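You operate a simulated robot arm through the tools that you are given. There is no shell and no other tool.

Carry out the task below with a simulated robot arm. There is one attempt and no reset: what you move stays moved.

## Task
Warm the plate on the plate warmer at 30 C, then scan it.
Fine: run to the green lamp, knob to OFF before you lift it; lid on the blue mat; scanner bar parked, scanner off, plate left in it.

The check looks at the end state, three seconds after you hand in, the way a careful person would. Anything else that was tipped, shoved, dropped, spilled or broken makes it a failure. A push-on lid holds only when it is set on centred and level and pressed home; a screw cap is set on level and turned clockwise until tight.

## Robot
A 7-joint arm with a two-finger parallel gripper, fixed in place. Base frame: the origin is on the floor under the middle of its stand, x ahead of it, y to its left, z up; the work surface is at about z = 0.803. Readings come in m, rad, newtons and seconds.
It reaches about 1.372 m from its shoulder. Its first joint turns from -2.601 to 2.601 rad. Payload 3.43 kg.
The tool frame sits at the grasp point between the pads (the TCP): z along the fingers, y along the line on which they close. The tips reach 0.03 m beyond it. The gripper opens to 0.094 m. The fingers are 0.028 m wide and 0.01 m thick; the gripper's body (0.05 by 0.096 m) begins 0.055 m behind the TCP.
Orientation is told as [roll, pitch, yaw] about the base's x, y, z axes, in that order, counted from this pose: with the fingers straight down and closing along the base's y, the tool's x points along the base's -x, its y along +y and its z along -z.

## Interface
- The arm moves only by the tool send_rows. Its argument "targets" is a list of rows, each a list of 7 numbers: the shift along the tool's x, y, z in m, then the turn, a rotation vector about the tool's x, y, z in rad, then the gripper command, from -1 (fully open) to 1 (shut), values between in proportion. In form: [[dx, dy, dz, wx, wy, wz, hand], ...]. A call has 1 to 20 rows; each row is the pose to reach, as a shift and turn from the pose commanded when the call began, along the tool's axes at that moment. Each row takes 0.2 s and may step no farther than 0.05 m and 0.15 rad from the row before; otherwise, or with a gripper value out of range, the whole call is refused. Where a pose cannot be reached the arm comes as near as it can. A force on the tool above 40 N (or 10 N above the force at the start of the call, whichever is more), or a blocked arm, ends the call early, and 0.2 s more pass. Each finger travels about 0.045 m/s and halts on what it meets, pressing with about 33 N; the grip force reading is that of the motor and also rises with nothing between the fingers. The clock runs only during rows and for 0.2 s after the last one: add rows that repeat a pose to give the fingers time. It gives the time, the measured TCP pose, the force on the tool (base axes), the opening and the grip force at its end, in the units of the frame above (readings bear some noise), with the torque about the TCP (base axes, N m) and any sound that the robot's microphone picked up.
- Cameras (640 x 400 px; columns grow to the right, rows downward): "scene" is fixed at [0.05, -0.6604, 1.3975]; the picture's right is [-0.99, -0.13, 0.00], its down [-0.10, 0.80, -0.59] and it looks along [0.08, -0.59, -0.81] (base axes); focal length 214 px, centre (320, 200). "wrist" rides on the gripper at [0.076, 0.014, -0.103] in the tool frame; the picture's right is [-0.18, 0.98, 0.00], its down [-0.75, -0.14, -0.64] and it looks along [-0.63, -0.12, 0.77] (tool axes); focal length 243 px, centre (320, 200). There is no depth. A picture from a camera that has moved, and an enlarged one, comes with that camera's place and axes in the base frame and with its lens. The place of the scene camera against the robot may be out by one fixed shift of up to 0.018 m in any direction.
- snapshot(camera): a new picture of that camera. The clock stands still meanwhile.
- zoom(camera, box): a new picture of the part [left, top, right, bottom] of that camera's present view, enlarged. The clock stands still meanwhile.
- close_job(): hands the job in; it is judged then, once.

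Nothing tells you positions but the pictures and the camera data. Unless the task says otherwise, let go and move clear before handing in.

The tools are called after ">>>" as name(argument=value, ...) on one line, values as JSON. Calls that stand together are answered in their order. send_rows: Moves the arm, as the interface text tells. Its arguments: {"type":"object","properties":{"targets":{"type":"array","items":{"type":"array","items":{"type":"number"}}}},"required":["targets"]} The other tools are called the same way: snapshot (camera) takes a picture; zoom (camera, box) takes an enlarged picture of a part of a camera's view; close_job () hands the job in.

At the start:

```text
clock: 0.0
tool_pos: [0.4892, -0.6213, 1.1646]
tcp_rot: [-0.008, -0.005, 0.0]
contact_force: [-0.4, 0.1, -0.5]
wrist_torque: [-0.01, -0.01, -0.03]
gripper_width: 0.0939
gripper_force: 0.0
```

scene: 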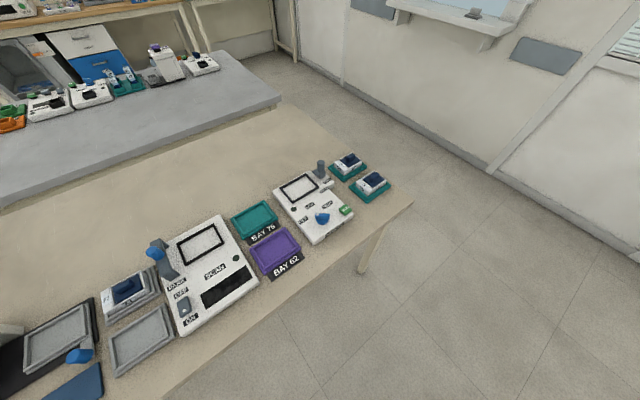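
wrist: 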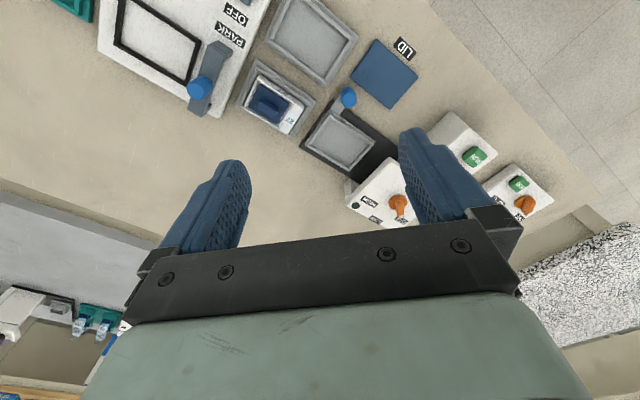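

I see a bench with a scanner (white, with frame and PARK/OFF/ON labels), grey trays, a plate with a blue lid, a dark plate warmer with knob boxes, and a blue mat labelled LID. I'll take closer looks first.

>>> zoom(camera="scene", box=[0, 200, 320, 400])

>>> zoom(camera="wrist", box=[220, 0, 560, 230])

>>> zoom(camera="scene", box=[220, 130, 420, 290])

```text
2.00 times, centred on (160, 300) of scene
camera zoom: at [0.05, -0.6604, 1.3975], right [-0.99, -0.13, 0.0], down [-0.1, 0.8, -0.59], along [0.08, -0.59, -0.81], focal length 429 px, centre (640, 0)
```

zoom: 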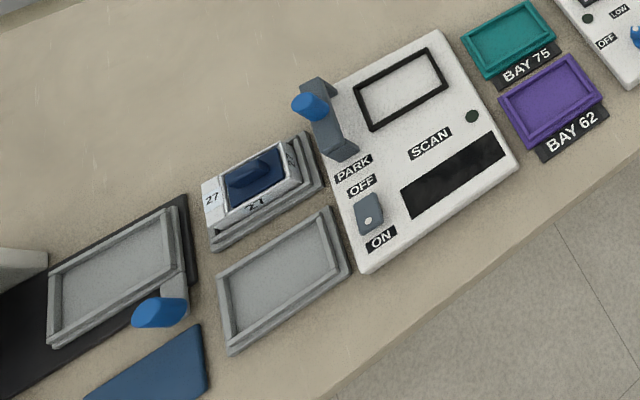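

```text
1.74 times, centred on (390, 115) of wrist
camera zoom: at [0.4106, -0.6076, 1.267], right [0.18, 0.98, -0.01], down [0.75, -0.14, 0.65], along [0.63, -0.12, -0.76], focal length 422 px, centre (198, 348)
```

zoom: 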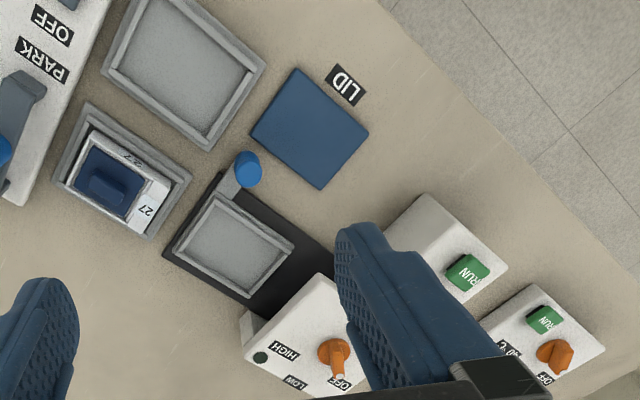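

```text
2.50 times, centred on (320, 210) of scene
camera zoom: at [0.05, -0.6604, 1.3975], right [-0.99, -0.13, 0.0], down [-0.1, 0.8, -0.59], along [0.08, -0.59, -0.81], focal length 536 px, centre (320, 175)
```

zoom: 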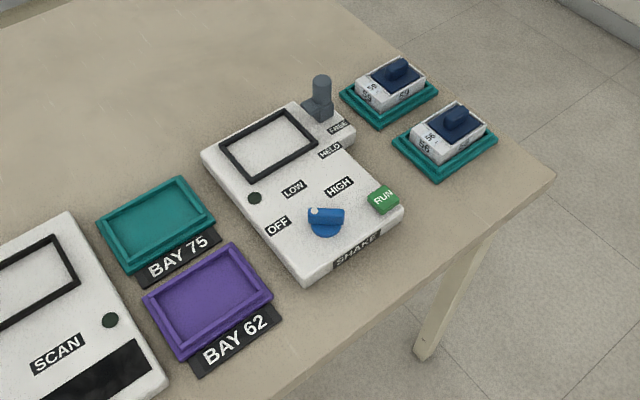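

I need a closer look at the boxes on the right (knob, RUN buttons). I'll move the hand over toward (0.70, -0.42) staying high.

>>> send_rows(targets=[[-0.04, 0.03, 0, 0, 0, 0, -1], [-0.08, 0.06, 0, 0, 0, 0, -1], [-0.12, 0.09, 0, 0, 0, 0, -1], [-0.16, 0.12, 0, 0, 0, 0, -1], [-0.2, 0.15, 0, 0, 0, 0, -1], [-0.22, 0.19, 0, 0, 0, 0, -1], [-0.22, 0.22, 0, 0, 0, 0, -1]])

>>> snapshot(camera="wrist")

>>> snapshot(camera="scene")

```text
clock: 1.6
tool_pos: [0.7117, -0.4037, 1.1644]
tcp_rot: [-0.01, -0.013, 0.006]
contact_force: [4.2, 1.0, -7.2]
wrist_torque: [-0.26, 0.04, -0.2]
gripper_width: 0.0942
gripper_force: 0.1
stopped in row 7: the force on the tool passed its limit at 43 N (the readings are from after the stop); the commanded pose is now the measured one
```

```text
taken
camera wrist: at [0.6318, -0.3897, 1.2658], right [0.18, 0.98, -0.01], down [0.75, -0.13, 0.65], along [0.64, -0.12, -0.76], focal length 243 px, centre (320, 200)
```

wrist: 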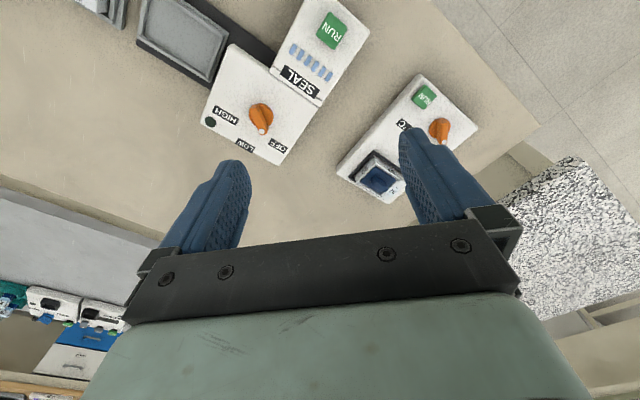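

```text
taken
```

scene: 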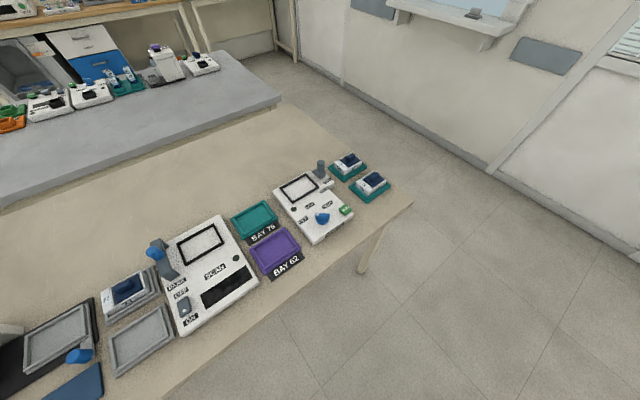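

The left orange-knob device reads SEAL, so it's the sealer; the right one with the "°C" label is the warmer candidate. I'll zoom in on it.

>>> zoom(camera="wrist", box=[320, 50, 520, 220])

>>> zoom(camera="wrist", box=[160, 0, 380, 180])

```text
2.35 times, centred on (420, 135) of wrist
camera zoom: at [0.6318, -0.3897, 1.2658], right [0.18, 0.98, -0.01], down [0.75, -0.13, 0.65], along [0.64, -0.12, -0.76], focal length 571 px, centre (85, 353)
```

zoom: 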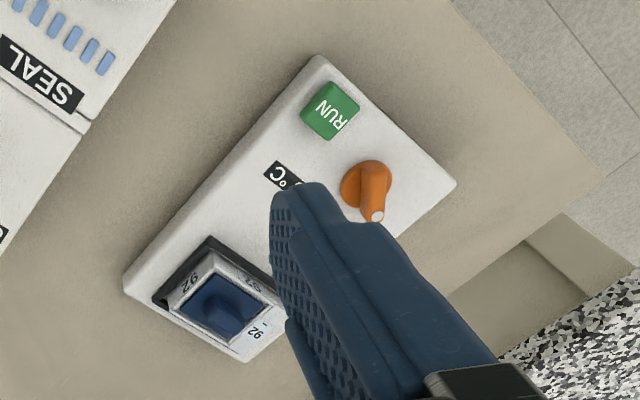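

```text
2.22 times, centred on (270, 90) of wrist
camera zoom: at [0.6318, -0.3897, 1.2658], right [0.18, 0.98, -0.01], down [0.75, -0.13, 0.65], along [0.64, -0.12, -0.76], focal length 539 px, centre (431, 444)
```

zoom: 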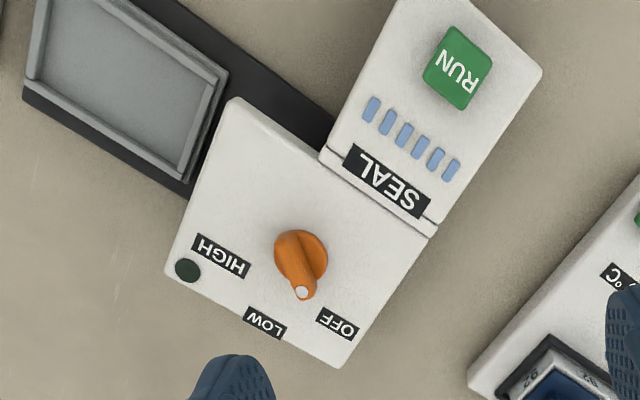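

The warmer (°C label, orange knob, RUN) already holds plate 92; the sealer is a distractor. I'll move more slowly over the warmer to see its markings.

>>> send_rows(targets=[[-0.01, 0.005, 0, 0, 0, 0, -1], [-0.03, 0.015, 0, 0, 0, 0, -1], [-0.05, 0.03, 0, 0, 0, 0, -1], [-0.07, 0.045, 0, 0, 0, 0, -1], [-0.09, 0.06, 0, 0, 0, 0, -1], [-0.11, 0.075, 0, 0, 0, 0, -1], [-0.13, 0.09, 0, 0, 0, 0, -1], [-0.15, 0.105, 0, 0, 0, 0, -1], [-0.17, 0.12, 0, 0, 0, 0, -1], [-0.18, 0.125, 0, 0, 0, 0, -1], [-0.185, 0.13, 0, 0, 0, 0, -1]])

>>> snapshot(camera="wrist")

```text
clock: 4.0
tool_pos: [0.897, -0.2721, 1.1645]
tcp_rot: [-0.011, -0.011, 0.007]
contact_force: [0.5, 0.5, 0.1]
wrist_torque: [0.0, 0.01, 0.0]
gripper_width: 0.0941
gripper_force: 0.1
```

```text
taken
camera wrist: at [0.8164, -0.2585, 1.266], right [0.18, 0.98, -0.01], down [0.75, -0.13, 0.65], along [0.64, -0.12, -0.76], focal length 243 px, centre (320, 200)
```

wrist: 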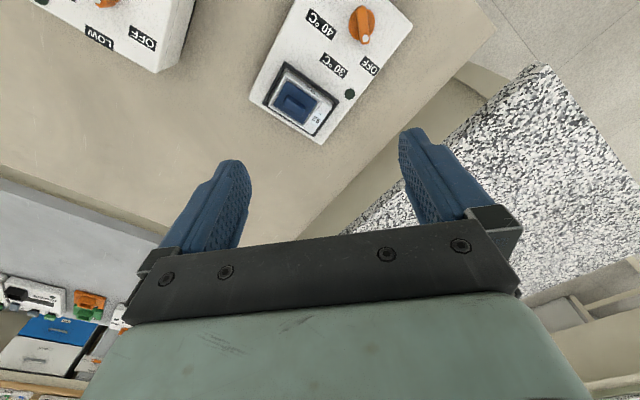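

>>> zoom(camera="wrist", box=[230, 0, 430, 150])

```text
2.67 times, centred on (330, 75) of wrist
camera zoom: at [0.8164, -0.2585, 1.266], right [0.18, 0.98, -0.01], down [0.75, -0.13, 0.65], along [0.64, -0.12, -0.76], focal length 647 px, centre (293, 533)
```

zoom: 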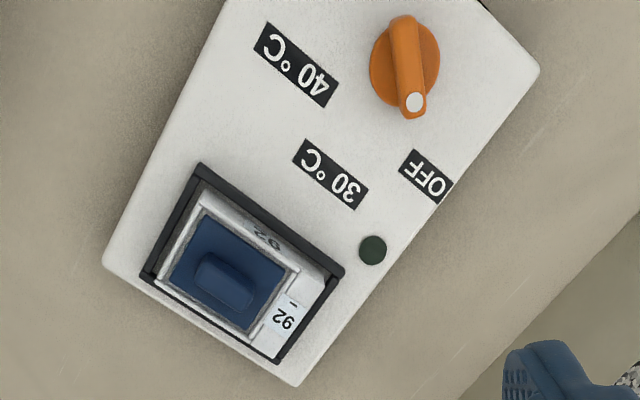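

The warmer knob points at OFF, with 30 °C about 50° clockwise (seen from above) and 40 °C beyond; the lamp by the well is dark. I'll lower the hand above the knob, levelled, to triangulate its place and height.

>>> send_rows(targets=[[0.005, 0.008, 0.01, -0.005, 0.005, 0.003, -1], [0.015, 0.022, 0.03, -0.01, 0.011, 0.007, -1], [0.025, 0.038, 0.055, -0.01, 0.011, 0.007, -1], [0.034, 0.052, 0.08, -0.01, 0.011, 0.007, -1], [0.039, 0.06, 0.1, -0.01, 0.011, 0.007, -1], [0.04, 0.062, 0.11, -0.01, 0.011, 0.007, -1], [0.04, 0.062, 0.11, -0.01, 0.011, 0.007, -1]])

>>> snapshot(camera="wrist")

```text
clock: 5.6
tool_pos: [0.8551, -0.2124, 1.0524]
tcp_rot: [0.0, 0.0, -0.001]
contact_force: [0.1, 0.1, 0.6]
wrist_torque: [0.03, -0.01, 0.02]
gripper_width: 0.0941
gripper_force: 0.1
```

```text
taken
camera wrist: at [0.7779, -0.1991, 1.1559], right [0.18, 0.98, 0.0], down [0.75, -0.14, 0.64], along [0.63, -0.12, -0.77], focal length 243 px, centre (320, 200)
```

wrist: 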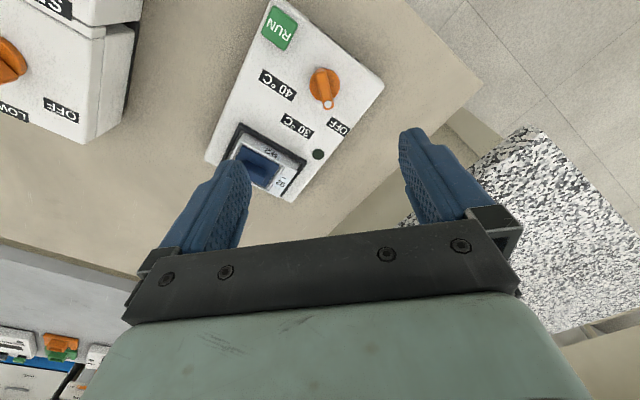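

>>> zoom(camera="wrist", box=[220, 0, 400, 120])

>>> zoom(camera="wrist", box=[190, 90, 350, 210])

```text
3.33 times, centred on (310, 60) of wrist
camera zoom: at [0.7779, -0.1991, 1.1559], right [0.18, 0.98, 0.0], down [0.75, -0.14, 0.64], along [0.63, -0.12, -0.77], focal length 809 px, centre (353, 667)
```

zoom: 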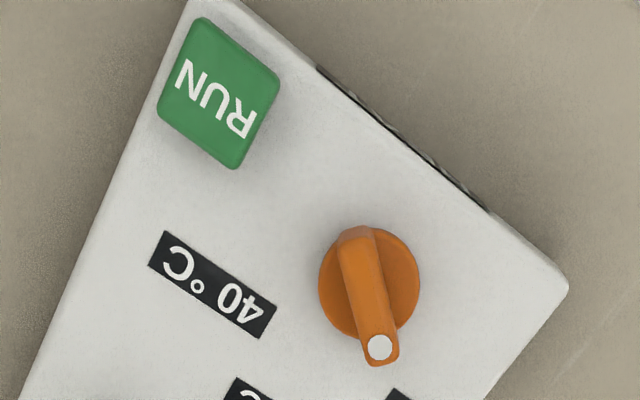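

```text
3.33 times, centred on (270, 150) of wrist
camera zoom: at [0.7779, -0.1991, 1.1559], right [0.18, 0.98, 0.0], down [0.75, -0.14, 0.64], along [0.63, -0.12, -0.77], focal length 809 px, centre (487, 367)
```

zoom: 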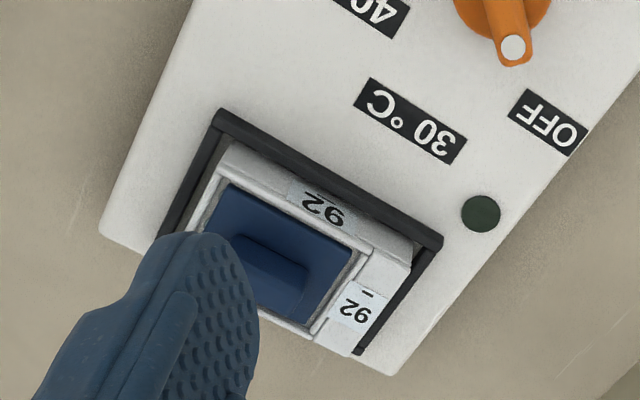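

The knob sits at about (0.859, -0.208), grip bar top z ≈ 0.861, pointing at OFF (bar about +3° from x); the warmer top is z ≈ 0.833, RUN at (0.795, -0.245). I'll go down above the knob with a partly closed hand and check alignment.

>>> send_rows(targets=[[-0.001, 0.001, 0.01, 0, 0, -0.02, -0.5], [-0.002, 0.003, 0.03, 0, 0, -0.04, -0.3], [-0.0036, 0.0044, 0.055, 0, 0, -0.058, -0.3], [-0.0036, 0.0044, 0.08, 0, 0, -0.058, -0.3], [-0.0036, 0.0044, 0.097, 0, 0, -0.058, -0.3], [-0.0036, 0.0044, 0.1024, 0, 0, -0.058, -0.3], [-0.0036, 0.0044, 0.1024, 0, 0, -0.058, -0.3]])

>>> snapshot(camera="wrist")

>>> zoom(camera="wrist", box=[240, 60, 400, 180])

```text
clock: 7.2
tool_pos: [0.8603, -0.207, 0.9503]
tcp_rot: [0.0, -0.001, 0.058]
contact_force: [0.3, -0.7, 0.6]
wrist_torque: [0.03, 0.01, -0.01]
gripper_width: 0.061
gripper_force: 0.1
```

```text
taken
camera wrist: at [0.7809, -0.1986, 1.0539], right [0.13, 0.99, 0.0], down [0.76, -0.1, 0.64], along [0.64, -0.08, -0.77], focal length 243 px, centre (320, 200)
```

wrist: 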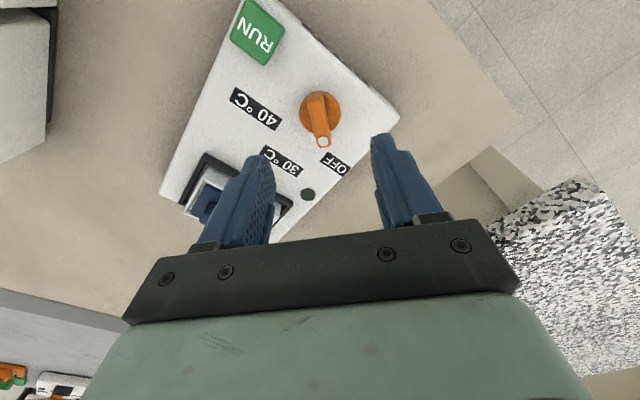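

```text
3.33 times, centred on (320, 120) of wrist
camera zoom: at [0.7809, -0.1986, 1.0539], right [0.13, 0.99, 0.0], down [0.76, -0.1, 0.64], along [0.64, -0.08, -0.77], focal length 809 px, centre (320, 467)
```

zoom: 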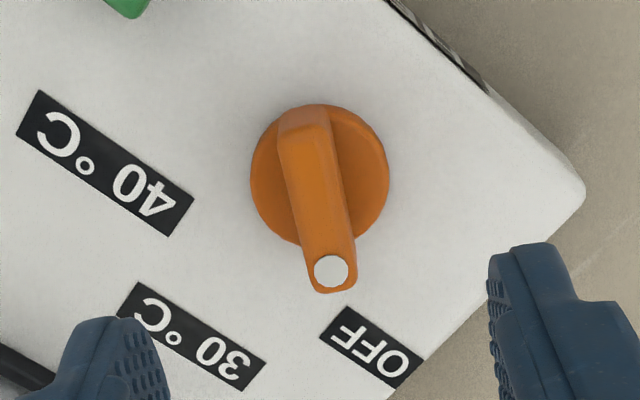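

The hand is centred over the knob bar as computed. I'll descend so the tips straddle the bar just above the disc and close.

>>> send_rows(targets=[[0.001, -0.0005, 0.008, 0, 0, -0.005, -0.3], [0.002, -0.001, 0.025, 0, 0, -0.01, -0.3], [0.002, -0.001, 0.045, 0, 0, -0.01, -0.3], [0.002, -0.001, 0.06, 0, 0, -0.01, -0.3], [0.002, -0.001, 0.067, 0, 0, -0.01, -0.3], [0.002, -0.001, 0.069, 0, 0, -0.01, -0.3], [0.002, -0.001, 0.07, 0, 0, -0.01, -0.3]])

>>> zoom(camera="wrist", box=[220, 80, 420, 230])

```text
clock: 8.8
tool_pos: [0.857, -0.2086, 0.8809]
tcp_rot: [0.001, 0.001, 0.065]
contact_force: [-0.5, 0.6, 0.4]
wrist_torque: [0.0, 0.01, -0.04]
gripper_width: 0.0611
gripper_force: 0.1
```

```text
2.67 times, centred on (320, 155) of wrist
camera zoom: at [0.7786, -0.2007, 0.9838], right [0.12, 0.99, 0.0], down [0.76, -0.09, 0.64], along [0.64, -0.08, -0.77], focal length 647 px, centre (320, 320)
```

zoom: 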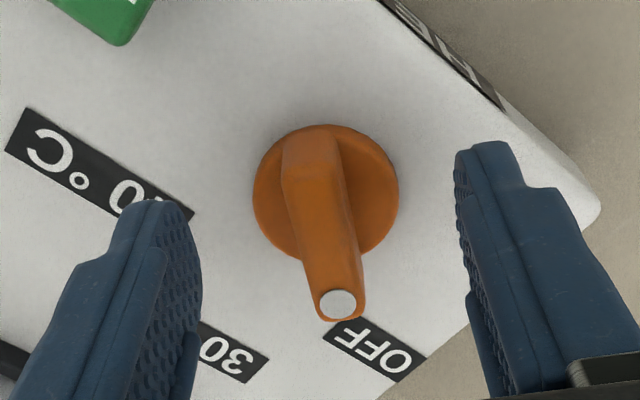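

>>> send_rows(targets=[[0, 0, 0, 0, 0, 0, 0.2], [0, 0, 0, 0, 0, 0, 0.6], [0, 0, 0, 0, 0, 0, 1], [0, 0, 0, 0, 0, 0, 1], [0, 0, 0, 0, 0, 0, 1], [0, 0, 0, 0, 0, 0, 1]])

>>> zoom(camera="wrist", box=[220, 80, 420, 230])

```text
clock: 10.2
tool_pos: [0.8582, -0.2089, 0.881]
tcp_rot: [0.001, 0.0, 0.067]
contact_force: [0.5, 3.2, -0.5]
wrist_torque: [0.09, -0.12, 0.03]
gripper_width: 0.0129
gripper_force: 44.7
```

```text
2.67 times, centred on (320, 155) of wrist
camera zoom: at [0.7786, -0.2005, 0.9837], right [0.12, 0.99, 0.0], down [0.76, -0.09, 0.64], along [0.64, -0.08, -0.77], focal length 647 px, centre (320, 320)
```

zoom: 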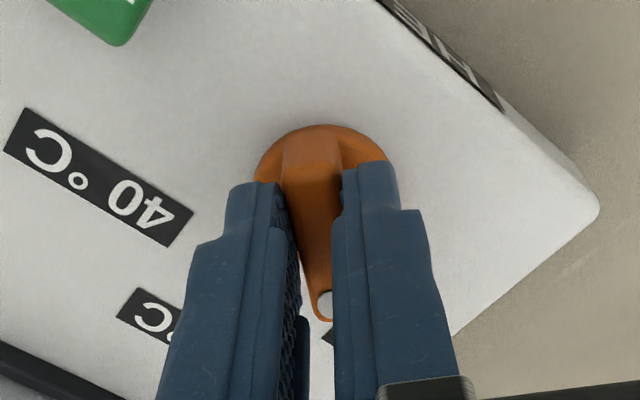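

Gripped the bar (12.9 mm). Now turning clockwise about 48° to the 30 °C mark.

>>> send_rows(targets=[[0, 0, 0, 0, 0, 0.06, 1], [0, 0, 0, 0, 0, 0.18, 1], [0, 0, 0, 0, 0, 0.31, 1], [0, 0, 0, 0, 0, 0.44, 1], [0, 0, 0, 0, 0, 0.57, 1], [0, 0, 0, 0, 0, 0.69, 1], [0, 0, 0, 0, 0, 0.79, 1], [0, 0, 0, 0, 0, 0.84, 1], [0, 0, 0, 0, 0, 0.85, 1], [0, 0, 0, 0, 0, 0.85, 1]])

>>> zoom(camera="wrist", box=[220, 80, 420, 230])

```text
clock: 11.8
tool_pos: [0.8588, -0.2042, 0.88]
tcp_rot: [0.011, 0.005, -0.702]
contact_force: [2.1, 7.8, -3.2]
wrist_torque: [-0.47, -0.31, 0.04]
gripper_width: 0.0128
gripper_force: 44.3
stopped in row 8: the force on the tool passed its limit at 41 N (the readings are from after the stop); the commanded pose is now the measured one
```

```text
2.67 times, centred on (320, 155) of wrist
camera zoom: at [0.8077, -0.1465, 0.9842], right [0.77, 0.63, 0.01], down [0.48, -0.6, 0.64], along [0.41, -0.49, -0.77], focal length 647 px, centre (320, 320)
```

zoom: 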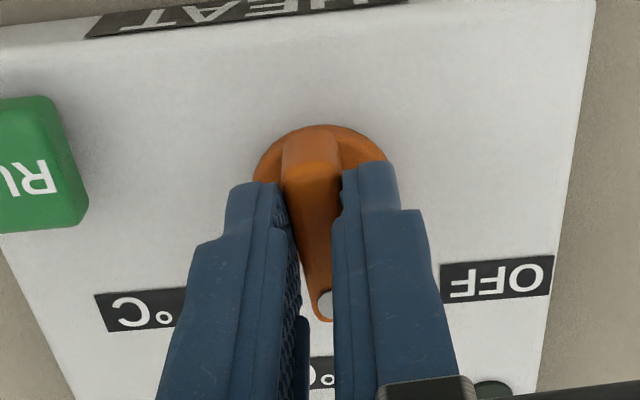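

The force limit tripped with the hand at about -40°, close to 30 °C. I'll release and look at where the pointer stands.

>>> send_rows(targets=[[0, 0, 0, 0, 0, 0, 0.6], [0, 0, 0, 0, 0, 0, 0.2], [0, 0, 0, 0, 0, 0, -0.3], [0, 0, 0, 0, 0, 0, -0.3], [0, 0, -0.01, 0, 0, 0, -0.3], [0, 0, -0.03, 0, 0, 0, -0.3], [0, 0, -0.05, 0, 0, 0, -0.3], [0, 0, -0.06, 0, 0, 0, -0.3]])

>>> snapshot(camera="wrist")

>>> zoom(camera="wrist", box=[220, 60, 420, 210])

```text
clock: 13.7
tool_pos: [0.8588, -0.2041, 0.9404]
tcp_rot: [0.008, 0.003, -0.702]
contact_force: [0.4, -0.6, 0.4]
wrist_torque: [0.02, -0.04, 0.01]
gripper_width: 0.0611
gripper_force: 0.1
```

```text
taken
camera wrist: at [0.8073, -0.1478, 1.0439], right [0.78, 0.63, 0.01], down [0.48, -0.6, 0.64], along [0.41, -0.49, -0.77], focal length 243 px, centre (320, 200)
```

wrist: 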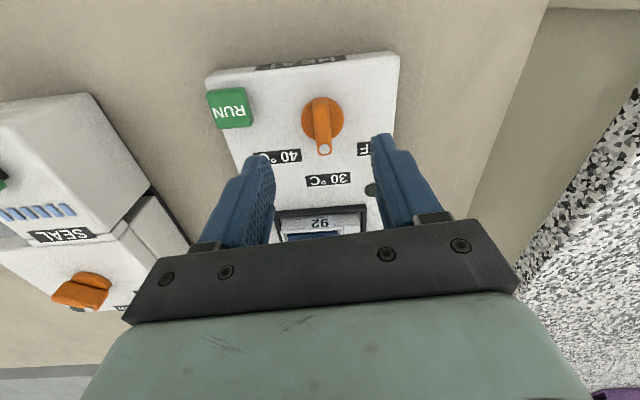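

```text
2.67 times, centred on (320, 135) of wrist
camera zoom: at [0.8073, -0.1478, 1.0439], right [0.78, 0.63, 0.01], down [0.48, -0.6, 0.64], along [0.41, -0.49, -0.77], focal length 647 px, centre (320, 373)
```

zoom: 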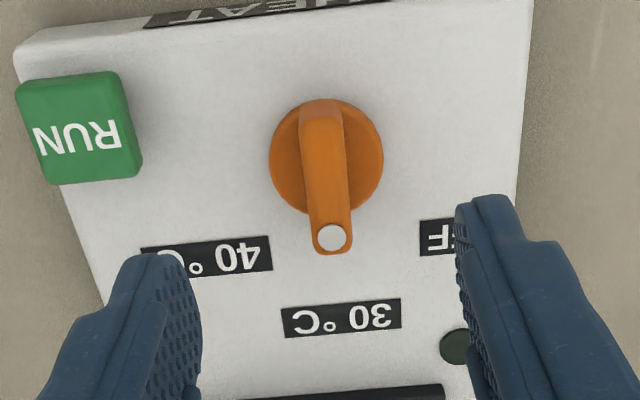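

The knob now points squarely at 30 °C. Next I close the fingers and press RUN at about (0.795, -0.2455).

>>> send_rows(targets=[[0.002, -0.006, 0, 0, 0, 0, 0.3], [0.006, -0.02, 0, 0, 0, 0, 1], [0.011, -0.038, 0, 0, 0, 0, 1], [0.016, -0.055, 0, 0, 0, 0, 1], [0.02, -0.068, 0, 0, 0, 0, 1], [0.0216, -0.0725, 0, 0, 0, 0, 1], [0.0216, -0.0725, 0.005, 0, 0, 0, 1], [0.0216, -0.0725, 0.02, 0, 0, 0, 1], [0.0216, -0.0725, 0.035, 0, 0, 0, 1], [0.0216, -0.0725, 0.042, 0, 0, 0, 1]])

>>> snapshot(camera="wrist")

```text
clock: 15.8
tool_pos: [0.7947, -0.2464, 0.8988]
tcp_rot: [0.008, 0.001, -0.702]
contact_force: [0.8, 0.2, 0.7]
wrist_torque: [-0.02, 0.03, 0.01]
gripper_width: 0.0001
gripper_force: 33.3
```

```text
taken
camera wrist: at [0.7442, -0.1887, 1.002], right [0.78, 0.63, 0.01], down [0.48, -0.6, 0.64], along [0.41, -0.49, -0.77], focal length 243 px, centre (320, 200)
```

wrist: 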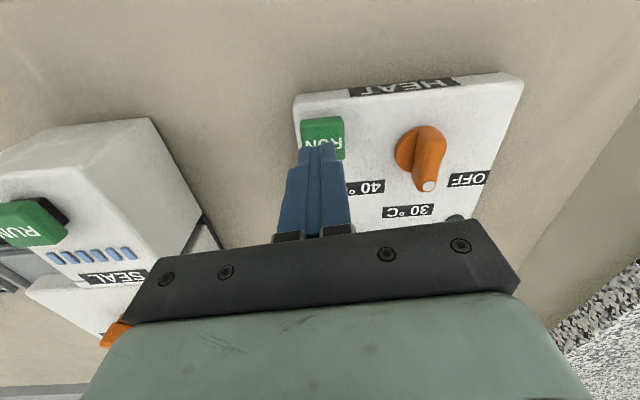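

>>> send_rows(targets=[[0, 0, 0.006, 0, 0, 0, 1], [0, 0, 0.014, 0, 0, 0, 1], [0, 0, 0.02, 0, 0, 0, 1], [0, 0, 0.024, 0, 0, 0, 1], [0, 0, 0.027, 0, 0, 0, 1], [0, 0, 0.029, 0, 0, 0, 1]])

>>> zoom(camera="wrist", box=[220, 60, 520, 260])

```text
clock: 17.2
tool_pos: [0.7949, -0.2453, 0.8706]
tcp_rot: [0.011, 0.002, -0.701]
contact_force: [-0.4, 0.2, 26.7]
wrist_torque: [-0.06, -0.02, -0.02]
gripper_width: 0.0002
gripper_force: 32.9
heard: click
```

```text
2.00 times, centred on (370, 160) of wrist
camera zoom: at [0.7437, -0.1882, 0.9741], right [0.78, 0.63, 0.01], down [0.48, -0.6, 0.64], along [0.41, -0.49, -0.77], focal length 485 px, centre (220, 280)
```

zoom: 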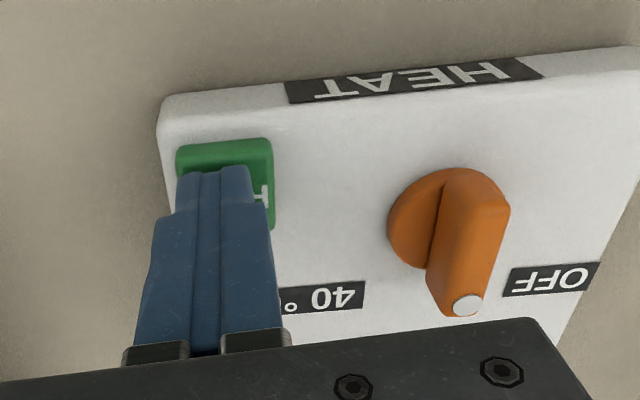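

Heard a click, so RUN was pressed. I'll rise and watch the lamp, which sits near (0.954, -0.235).

>>> send_rows(targets=[[0, 0, -0.008, 0, 0, 0, 1], [0, 0, -0.025, 0, 0, 0, 1], [0, 0, -0.05, 0, 0, 0, 1], [0, 0, -0.08, 0, 0, 0, 1], [0, 0, -0.11, 0, 0, 0, 0], [0, 0, -0.14, 0, 0, 0, -1], [0, 0, -0.165, 0, 0, 0, -1], [0, 0, -0.18, 0, 0, 0, -1], [0, 0, -0.18, 0, 0, 0, -1]])

>>> snapshot(camera="wrist")

```text
clock: 19.2
tool_pos: [0.7944, -0.2477, 1.0488]
tcp_rot: [0.009, 0.003, -0.703]
contact_force: [0.3, -0.2, -1.2]
wrist_torque: [0.03, 0.02, 0.0]
gripper_width: 0.094
gripper_force: 0.1
```

```text
taken
camera wrist: at [0.7437, -0.19, 1.1528], right [0.78, 0.63, 0.01], down [0.48, -0.6, 0.64], along [0.41, -0.49, -0.77], focal length 243 px, centre (320, 200)
```

wrist: 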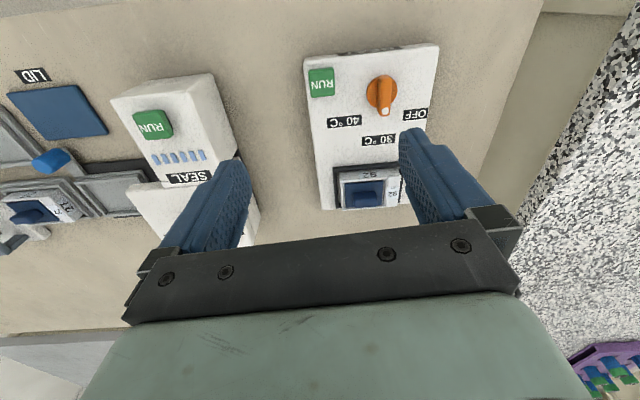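

>>> send_rows(targets=[[0, 0.008, 0, 0, 0, 0, -1], [0, 0.025, 0, 0, 0, 0, -1], [0, 0.045, 0, 0, 0, 0, -1], [0, 0.055, 0, 0, 0, 0, -1], [0, 0.06, 0, 0, 0, 0, -1]])

>>> snapshot(camera="wrist")

>>> zoom(camera="wrist", box=[250, 100, 410, 220])

```text
clock: 20.4
tool_pos: [0.8338, -0.2019, 1.0492]
tcp_rot: [0.006, 0.003, -0.701]
contact_force: [0.2, 0.0, -0.5]
wrist_torque: [-0.01, -0.02, -0.01]
gripper_width: 0.0939
gripper_force: 0.2
```

```text
taken
camera wrist: at [0.7823, -0.1442, 1.153], right [0.78, 0.63, 0.01], down [0.48, -0.6, 0.64], along [0.41, -0.49, -0.77], focal length 243 px, centre (320, 200)
```

wrist: 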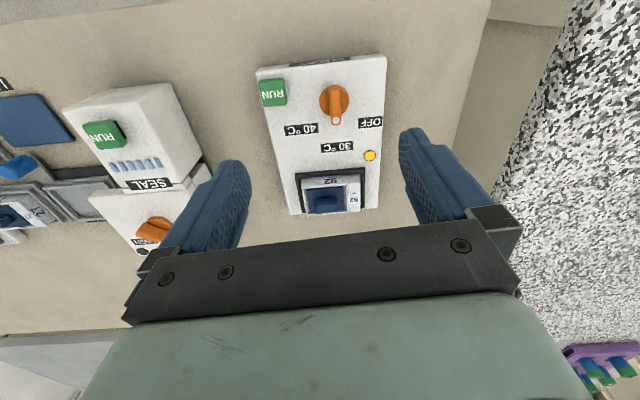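

```text
3.33 times, centred on (330, 160) of wrist
camera zoom: at [0.7823, -0.1442, 1.153], right [0.78, 0.63, 0.01], down [0.48, -0.6, 0.64], along [0.41, -0.49, -0.77], focal length 809 px, centre (287, 333)
```

zoom: 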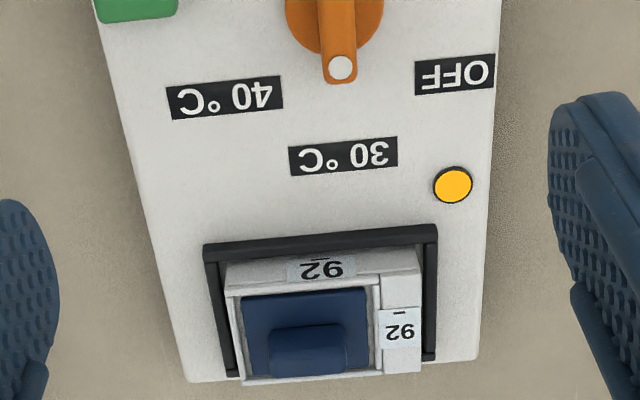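

Lamp is amber: warming. Meanwhile I'll go look at the scanner from above.

>>> send_rows(targets=[[-0.0006, -0.008, -0.005, 0.0, 0.0, 0.0, -1], [-0.0019, -0.025, -0.015, 0.007, -0.003, 0.02, -1], [-0.0037, -0.05, -0.03, 0.007, -0.003, 0.04, -1], [-0.0063, -0.085, -0.045, 0.007, -0.003, 0.06, -1], [-0.0093, -0.125, -0.05, 0.007, -0.003, 0.084, -1], [-0.0126, -0.17, -0.05, 0.007, -0.003, 0.084, -1], [-0.016, -0.215, -0.05, 0.007, -0.003, 0.084, -1], [-0.0193, -0.26, -0.05, 0.007, -0.003, 0.084, -1], [-0.0227, -0.305, -0.05, 0.007, -0.003, 0.084, -1], [-0.026, -0.35, -0.05, 0.007, -0.003, 0.084, -1], [-0.0294, -0.395, -0.05, 0.007, -0.003, 0.084, -1], [-0.0327, -0.44, -0.05, 0.007, -0.003, 0.084, -1], [-0.0361, -0.485, -0.05, 0.007, -0.003, 0.084, -1], [-0.0394, -0.53, -0.05, 0.007, -0.003, 0.084, -1], [-0.0428, -0.575, -0.05, 0.007, -0.003, 0.084, -1], [-0.0461, -0.62, -0.05, 0.007, -0.003, 0.084, -1], [-0.0491, -0.66, -0.05, 0.007, -0.003, 0.084, -1], [-0.0517, -0.695, -0.05, 0.007, -0.003, 0.084, -1], [-0.0536, -0.72, -0.05, 0.007, -0.003, 0.084, -1], [-0.0548, -0.737, -0.05, 0.007, -0.003, 0.084, -1]])

>>> snapshot(camera="wrist")

```text
clock: 24.6
tool_pos: [0.4, -0.8002, 1.0941]
tcp_rot: [0.003, 0.002, -0.785]
contact_force: [-0.7, 0.6, 0.8]
wrist_torque: [-0.01, -0.03, -0.03]
gripper_width: 0.0938
gripper_force: 0.1
```

```text
taken
camera wrist: at [0.3539, -0.7383, 1.1966], right [0.83, 0.56, 0.0], down [0.43, -0.63, 0.64], along [0.36, -0.53, -0.77], focal length 243 px, centre (320, 200)
```

wrist: 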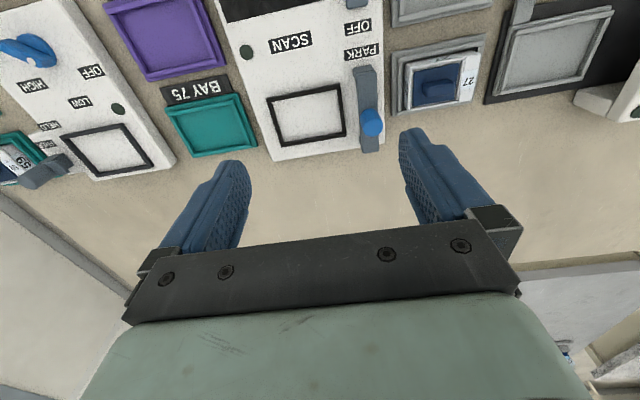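

>>> send_rows(targets=[[0.008, 0, 0, 0, 0, 0, -1], [0.025, 0, 0, 0, 0, 0, -1], [0.05, 0, 0, 0, 0, 0, -1], [0.08, 0, 0, 0, 0, 0, -1], [0.105, 0, 0, 0, 0, 0, -1], [0.115, 0, 0, 0, 0, 0, -1], [0.12, 0, 0, 0, 0, 0, -1]])

>>> snapshot(camera="wrist")

>>> zoom(camera="wrist", box=[200, 0, 400, 200])

```text
clock: 26.2
tool_pos: [0.3144, -0.7168, 1.0931]
tcp_rot: [0.001, 0.003, -0.786]
contact_force: [-0.7, -0.2, -0.6]
wrist_torque: [-0.01, 0.01, -0.01]
gripper_width: 0.094
gripper_force: 0.0
```

```text
taken
camera wrist: at [0.2689, -0.6534, 1.1961], right [0.83, 0.56, 0.0], down [0.43, -0.63, 0.64], along [0.36, -0.53, -0.77], focal length 243 px, centre (320, 200)
```

wrist: 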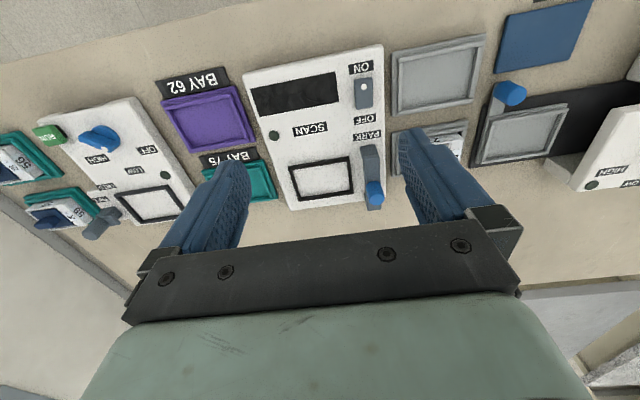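

```text
2.00 times, centred on (300, 100) of wrist
camera zoom: at [0.2689, -0.6534, 1.1961], right [0.83, 0.56, 0.0], down [0.43, -0.63, 0.64], along [0.36, -0.53, -0.77], focal length 485 px, centre (360, 400)
```

zoom: 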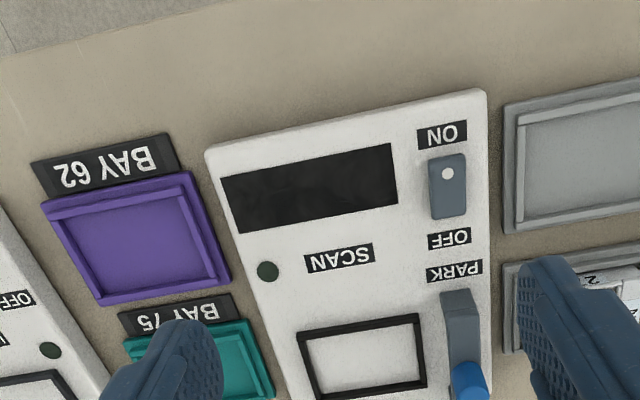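

>>> zoom(camera="scene", box=[130, 210, 270, 340])

>>> send_rows(targets=[[-0.005, 0.005, 0.008, 0, 0, 0, -1], [-0.015, 0.015, 0.025, 0, 0, 0, -1], [-0.03, 0.03, 0.05, 0, 0, 0, -1], [-0.045, 0.045, 0.075, 0, 0, 0, -1], [-0.055, 0.055, 0.09, 0, 0, 0, -1], [-0.06, 0.06, 0.1, 0, 0, 0, -1], [-0.06, 0.06, 0.1, 0, 0, 0, -1]])

>>> snapshot(camera="wrist")

```text
3.08 times, centred on (200, 275) of scene
camera zoom: at [0.05, -0.6604, 1.3975], right [-0.99, -0.13, 0.0], down [-0.1, 0.8, -0.59], along [0.08, -0.59, -0.81], focal length 660 px, centre (689, -31)
```

zoom: 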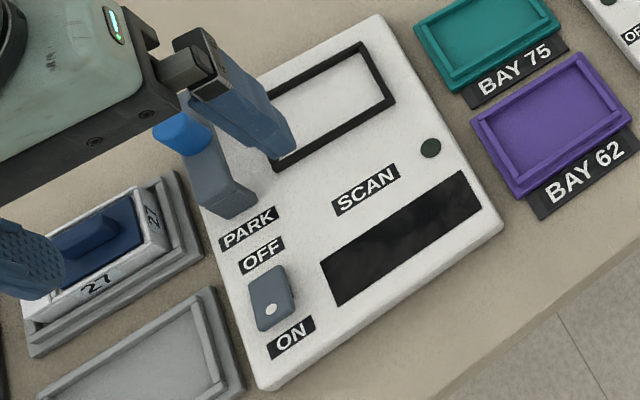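

```text
clock: 27.9
tool_pos: [0.3998, -0.7165, 0.9926]
tcp_rot: [0.003, 0.001, -0.785]
contact_force: [-1.1, 0.2, -0.5]
wrist_torque: [-0.02, -0.03, 0.01]
gripper_width: 0.0936
gripper_force: 0.1
```

```text
taken
camera wrist: at [0.3542, -0.6534, 1.0952], right [0.83, 0.56, 0.0], down [0.43, -0.63, 0.64], along [0.36, -0.53, -0.77], focal length 243 px, centre (320, 200)
```

wrist: 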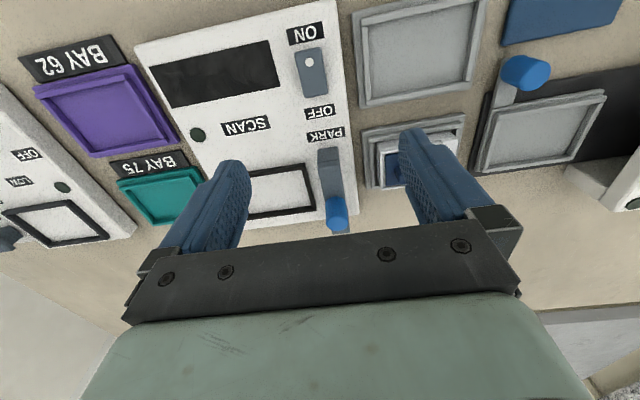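

>>> zoom(camera="wrist", box=[220, 100, 400, 240])

>>> zoom(camera="wrist", box=[240, 10, 400, 150])

>>> zoom(camera="scene", box=[130, 200, 230, 290])

```text
2.86 times, centred on (310, 170) of wrist
camera zoom: at [0.3542, -0.6534, 1.0952], right [0.83, 0.56, 0.0], down [0.43, -0.63, 0.64], along [0.36, -0.53, -0.77], focal length 693 px, centre (349, 286)
```

zoom: 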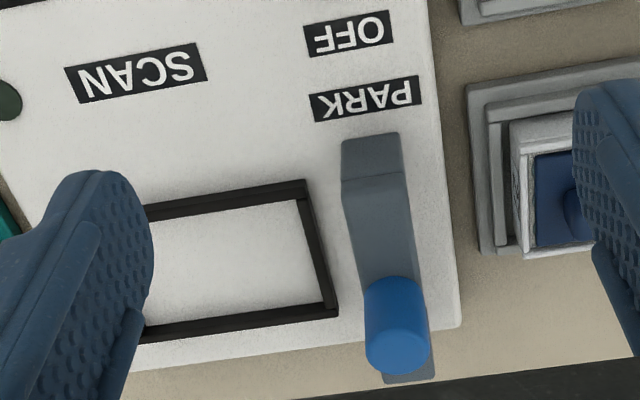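

```text
2.86 times, centred on (320, 80) of wrist
camera zoom: at [0.3542, -0.6534, 1.0952], right [0.83, 0.56, 0.0], down [0.43, -0.63, 0.64], along [0.36, -0.53, -0.77], focal length 693 px, centre (320, 543)
```

zoom: 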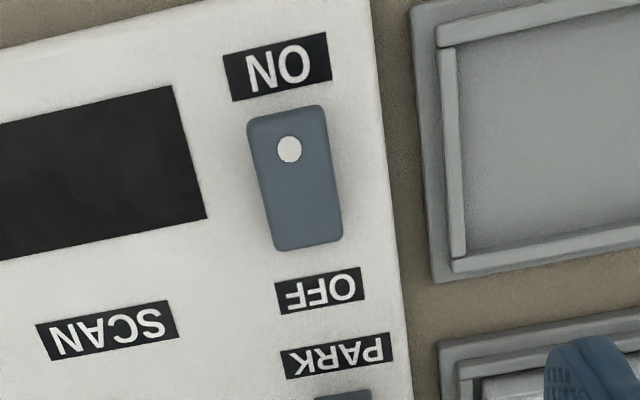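

```text
4.44 times, centred on (180, 245) of scene
camera zoom: at [0.05, -0.6604, 1.3975], right [-0.99, -0.13, 0.0], down [-0.1, 0.8, -0.59], along [0.08, -0.59, -0.81], focal length 953 px, centre (942, 0)
```

zoom: 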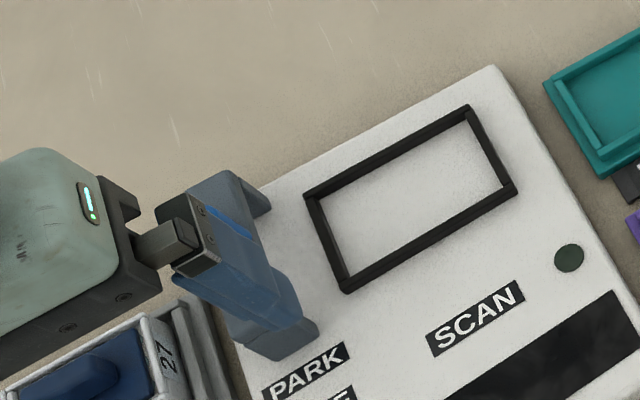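

The scanner bar is a bridge with a blue knob that slides across the well; the rocker switch (white dot on the ON side) is OFF. I'll take one more vantage for triangulating the well, bar knob and switch.

>>> send_rows(targets=[[-0.005, -0.005, -0.008, 0, 0, 0, -1], [-0.015, -0.015, -0.025, 0, 0, 0, -1], [-0.03, -0.03, -0.05, 0, 0, 0, -1], [-0.045, -0.045, -0.075, 0, 0, 0, -1], [-0.055, -0.055, -0.09, 0, 0, 0, -1], [-0.059, -0.059, -0.1, 0, 0, 0, -1], [-0.059, -0.059, -0.1, 0, 0, 0, -1]])

>>> zoom(camera="wrist", box=[220, 0, 420, 160])

>>> zoom(camera="wrist", box=[380, 0, 640, 160])

```text
clock: 29.4
tool_pos: [0.3987, -0.799, 1.0928]
tcp_rot: [0.001, 0.003, -0.785]
contact_force: [-0.2, -0.2, -1.1]
wrist_torque: [-0.03, 0.0, -0.02]
gripper_width: 0.0939
gripper_force: 0.0
```

```text
2.50 times, centred on (320, 80) of wrist
camera zoom: at [0.3534, -0.737, 1.1959], right [0.83, 0.56, 0.0], down [0.43, -0.63, 0.64], along [0.36, -0.53, -0.77], focal length 606 px, centre (320, 500)
```

zoom: 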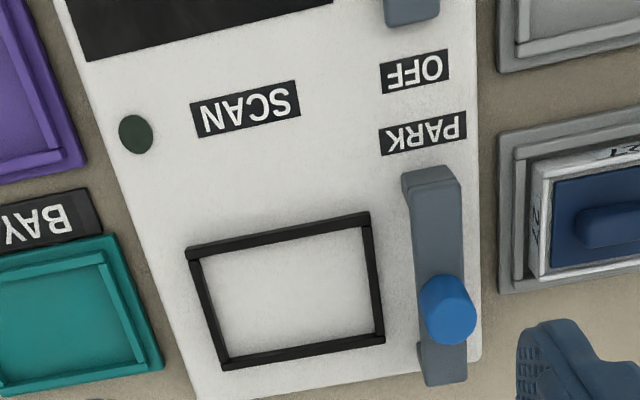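

```text
2.46 times, centred on (510, 80) of wrist
camera zoom: at [0.3534, -0.737, 1.1959], right [0.83, 0.56, 0.0], down [0.43, -0.63, 0.64], along [0.36, -0.53, -0.77], focal length 597 px, centre (-148, 495)
```

zoom: 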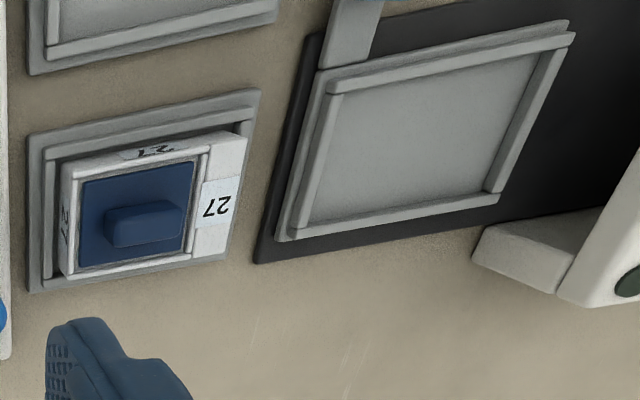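

Well centre ≈ (0.419, -0.863), bar knob ≈ (0.4815, -0.804, top 0.897), so the bar slides along the table direction (1,1)/√2. Now back to the warmer to check the lamp and measure the plate from the same relative viewpoint.

>>> send_rows(targets=[[0, 0.0083, 0, 0, 0, 0, -1], [0, 0.0259, 0, 0, 0, 0, -1], [0.001, 0.0518, 0, 0, 0, 0, -1], [0.0015, 0.0881, 0, 0, 0, 0, -1], [0.002, 0.1295, 0, 0, 0, 0, -1], [0.003, 0.1761, 0, 0, 0, 0, -1], [0.004, 0.2227, 0, 0, 0, 0, -1], [0.005, 0.2694, 0, 0, 0, 0, -1], [0.0055, 0.316, 0, 0, 0, 0, -1], [0.006, 0.3626, 0, 0, 0, 0, -1], [0.007, 0.4092, 0, 0, 0, 0, -1], [0.008, 0.4558, 0, 0, 0, 0, -1], [0.0085, 0.5025, 0, 0, 0, 0, -1], [0.009, 0.5491, 0, 0, 0, 0, -1], [0.01, 0.5957, 0, 0, 0, 0, -1], [0.011, 0.6423, 0, 0, 0, 0, -1], [0.0115, 0.6838, 0, 0, 0, 0, -1], [0.012, 0.72, 0, 0, 0, 0, -1], [0.0125, 0.7459, 0, 0, 0, 0, -1], [0.0127, 0.7637, 0, 0, 0, 0, -1]])

>>> snapshot(camera="wrist")

>>> zoom(camera="wrist", box=[220, 0, 420, 160])

```text
clock: 33.6
tool_pos: [0.9329, -0.2506, 1.0939]
tcp_rot: [0.003, 0.003, -0.785]
contact_force: [-0.5, 0.3, -0.3]
wrist_torque: [-0.02, 0.0, -0.03]
gripper_width: 0.0941
gripper_force: 0.0
```

```text
taken
camera wrist: at [0.8859, -0.1879, 1.1974], right [0.83, 0.56, 0.0], down [0.43, -0.63, 0.64], along [0.36, -0.53, -0.77], focal length 243 px, centre (320, 200)
```

wrist: 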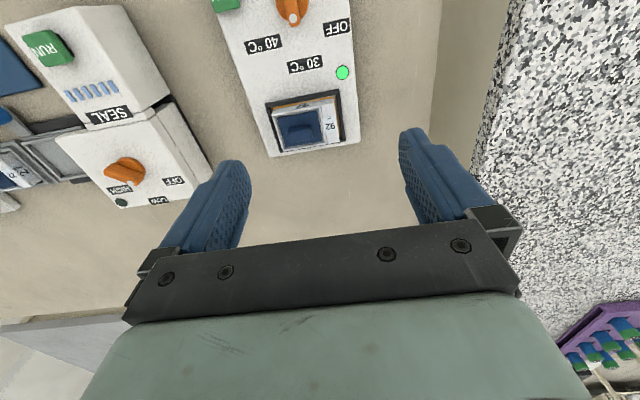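

```text
2.50 times, centred on (320, 80) of wrist
camera zoom: at [0.8859, -0.1879, 1.1974], right [0.83, 0.56, 0.0], down [0.43, -0.63, 0.64], along [0.36, -0.53, -0.77], focal length 606 px, centre (320, 500)
```

zoom: 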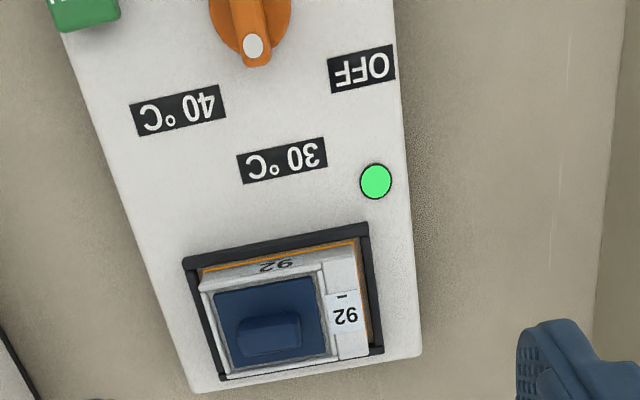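

The lamp is green — warming is done. Now I return over the knob, aligned with its bar (−45°), to turn it back to OFF.

>>> send_rows(targets=[[0.006, -0.0015, 0.01, 0.002, -0.003, 0, -1], [0.018, -0.005, 0.03, 0.002, -0.003, 0, -0.5], [0.034, -0.009, 0.055, 0.002, -0.003, 0, -0.3], [0.05, -0.0135, 0.082, 0.002, -0.003, 0, -0.3], [0.066, -0.018, 0.11, 0.002, -0.003, 0, -0.3], [0.078, -0.021, 0.13, 0.002, -0.003, 0, -0.3], [0.0834, -0.0225, 0.141, 0.002, -0.003, 0, -0.3], [0.0834, -0.0225, 0.144, 0.002, -0.003, 0, -0.3], [0.0834, -0.0225, 0.144, 0.002, -0.003, 0, -0.3]])

>>> zoom(camera="wrist", box=[220, 60, 420, 210])

```text
clock: 35.6
tool_pos: [0.8566, -0.2069, 0.95]
tcp_rot: [0.002, -0.001, -0.785]
contact_force: [0.3, 0.7, 0.3]
wrist_torque: [0.02, 0.02, -0.02]
gripper_width: 0.0612
gripper_force: 0.1
```

```text
2.67 times, centred on (320, 135) of wrist
camera zoom: at [0.8106, -0.1447, 1.0529], right [0.83, 0.56, 0.0], down [0.43, -0.63, 0.64], along [0.36, -0.53, -0.77], focal length 647 px, centre (320, 373)
```

zoom: 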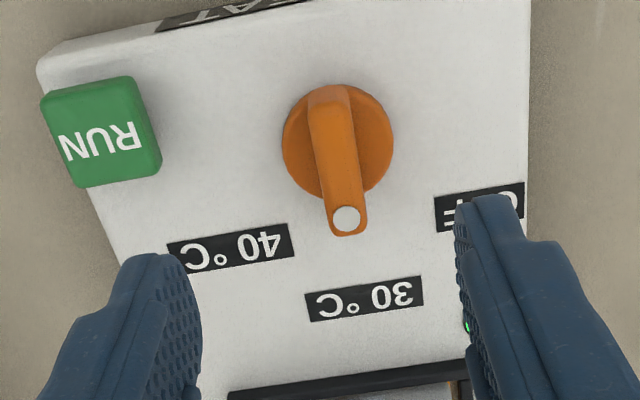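

My hand reads about 5 mm short of the knob axis; I'll correct by that, descend and grip the bar.

>>> send_rows(targets=[[-0.0015, 0.002, 0.006, 0.002, 0.001, 0, -0.3], [-0.0031, 0.0042, 0.02, 0.002, 0.001, 0, -0.3], [-0.0031, 0.0042, 0.04, 0.002, 0.001, 0, -0.3], [-0.0031, 0.0042, 0.058, 0.002, 0.001, 0, -0.3], [-0.0031, 0.0042, 0.067, 0.002, 0.001, 0, -0.3], [-0.0031, 0.0042, 0.07, 0.002, 0.001, 0, -0.3], [-0.0031, 0.0042, 0.07, 0.002, 0.001, 0, 0.2], [-0.0031, 0.0042, 0.07, 0.002, 0.001, 0, 0.6], [-0.0031, 0.0042, 0.07, 0.002, 0.001, 0, 1], [-0.0031, 0.0042, 0.07, 0.002, 0.001, 0, 1], [-0.0031, 0.0042, 0.07, 0.002, 0.001, 0, 1]])

>>> zoom(camera="wrist", box=[220, 80, 420, 230])

```text
clock: 38.0
tool_pos: [0.8626, -0.2054, 0.8793]
tcp_rot: [0.0, 0.0, -0.784]
contact_force: [5.0, 6.2, 0.6]
wrist_torque: [0.1, -0.25, 0.03]
gripper_width: 0.0126
gripper_force: 45.0
```

```text
2.67 times, centred on (320, 155) of wrist
camera zoom: at [0.8162, -0.1431, 0.9831], right [0.83, 0.56, 0.0], down [0.43, -0.63, 0.64], along [0.36, -0.53, -0.77], focal length 647 px, centre (320, 320)
```

zoom: 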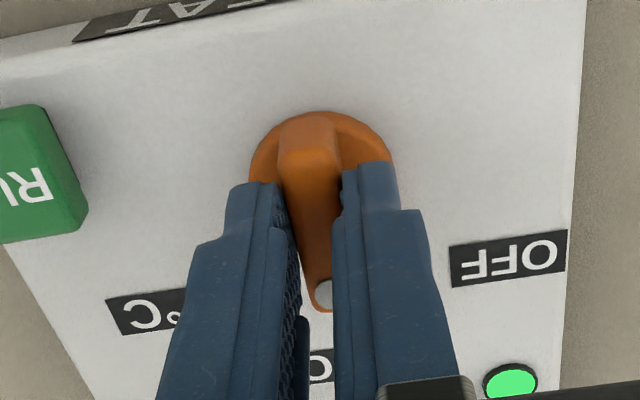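

>>> send_rows(targets=[[0, 0, 0, 0, 0, -0.05, 1], [0, 0, 0, 0, 0, -0.14, 1], [0, 0, 0, 0, 0, -0.25, 1], [0, 0, 0, 0, 0, -0.36, 1], [0, 0, 0, 0, 0, -0.47, 1], [0, 0, 0, 0, 0, -0.58, 1], [0, 0, 0, 0, 0, -0.69, 1], [0, 0, 0, 0, 0, -0.78, 1], [0, 0, 0, 0, 0, -0.83, 1], [0, 0, 0, 0, 0, -0.85, 1], [0, 0, 0, 0, 0, -0.85, 1]])

>>> zoom(camera="wrist", box=[220, 80, 420, 230])

```text
clock: 40.5
tool_pos: [0.8617, -0.2085, 0.8797]
tcp_rot: [-0.004, 0.001, 0.066]
contact_force: [0.8, -14.5, -3.3]
wrist_torque: [-0.23, -0.95, -0.05]
gripper_width: 0.0127
gripper_force: 44.8
```

```text
2.67 times, centred on (320, 155) of wrist
camera zoom: at [0.7824, -0.1996, 0.9833], right [0.12, 0.99, 0.0], down [0.76, -0.09, 0.64], along [0.64, -0.08, -0.77], focal length 647 px, centre (320, 320)
```

zoom: 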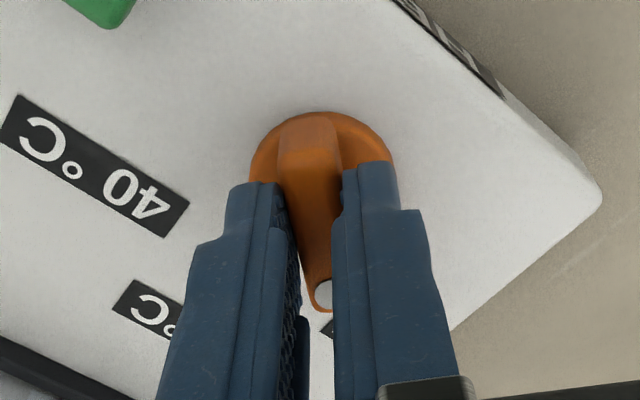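

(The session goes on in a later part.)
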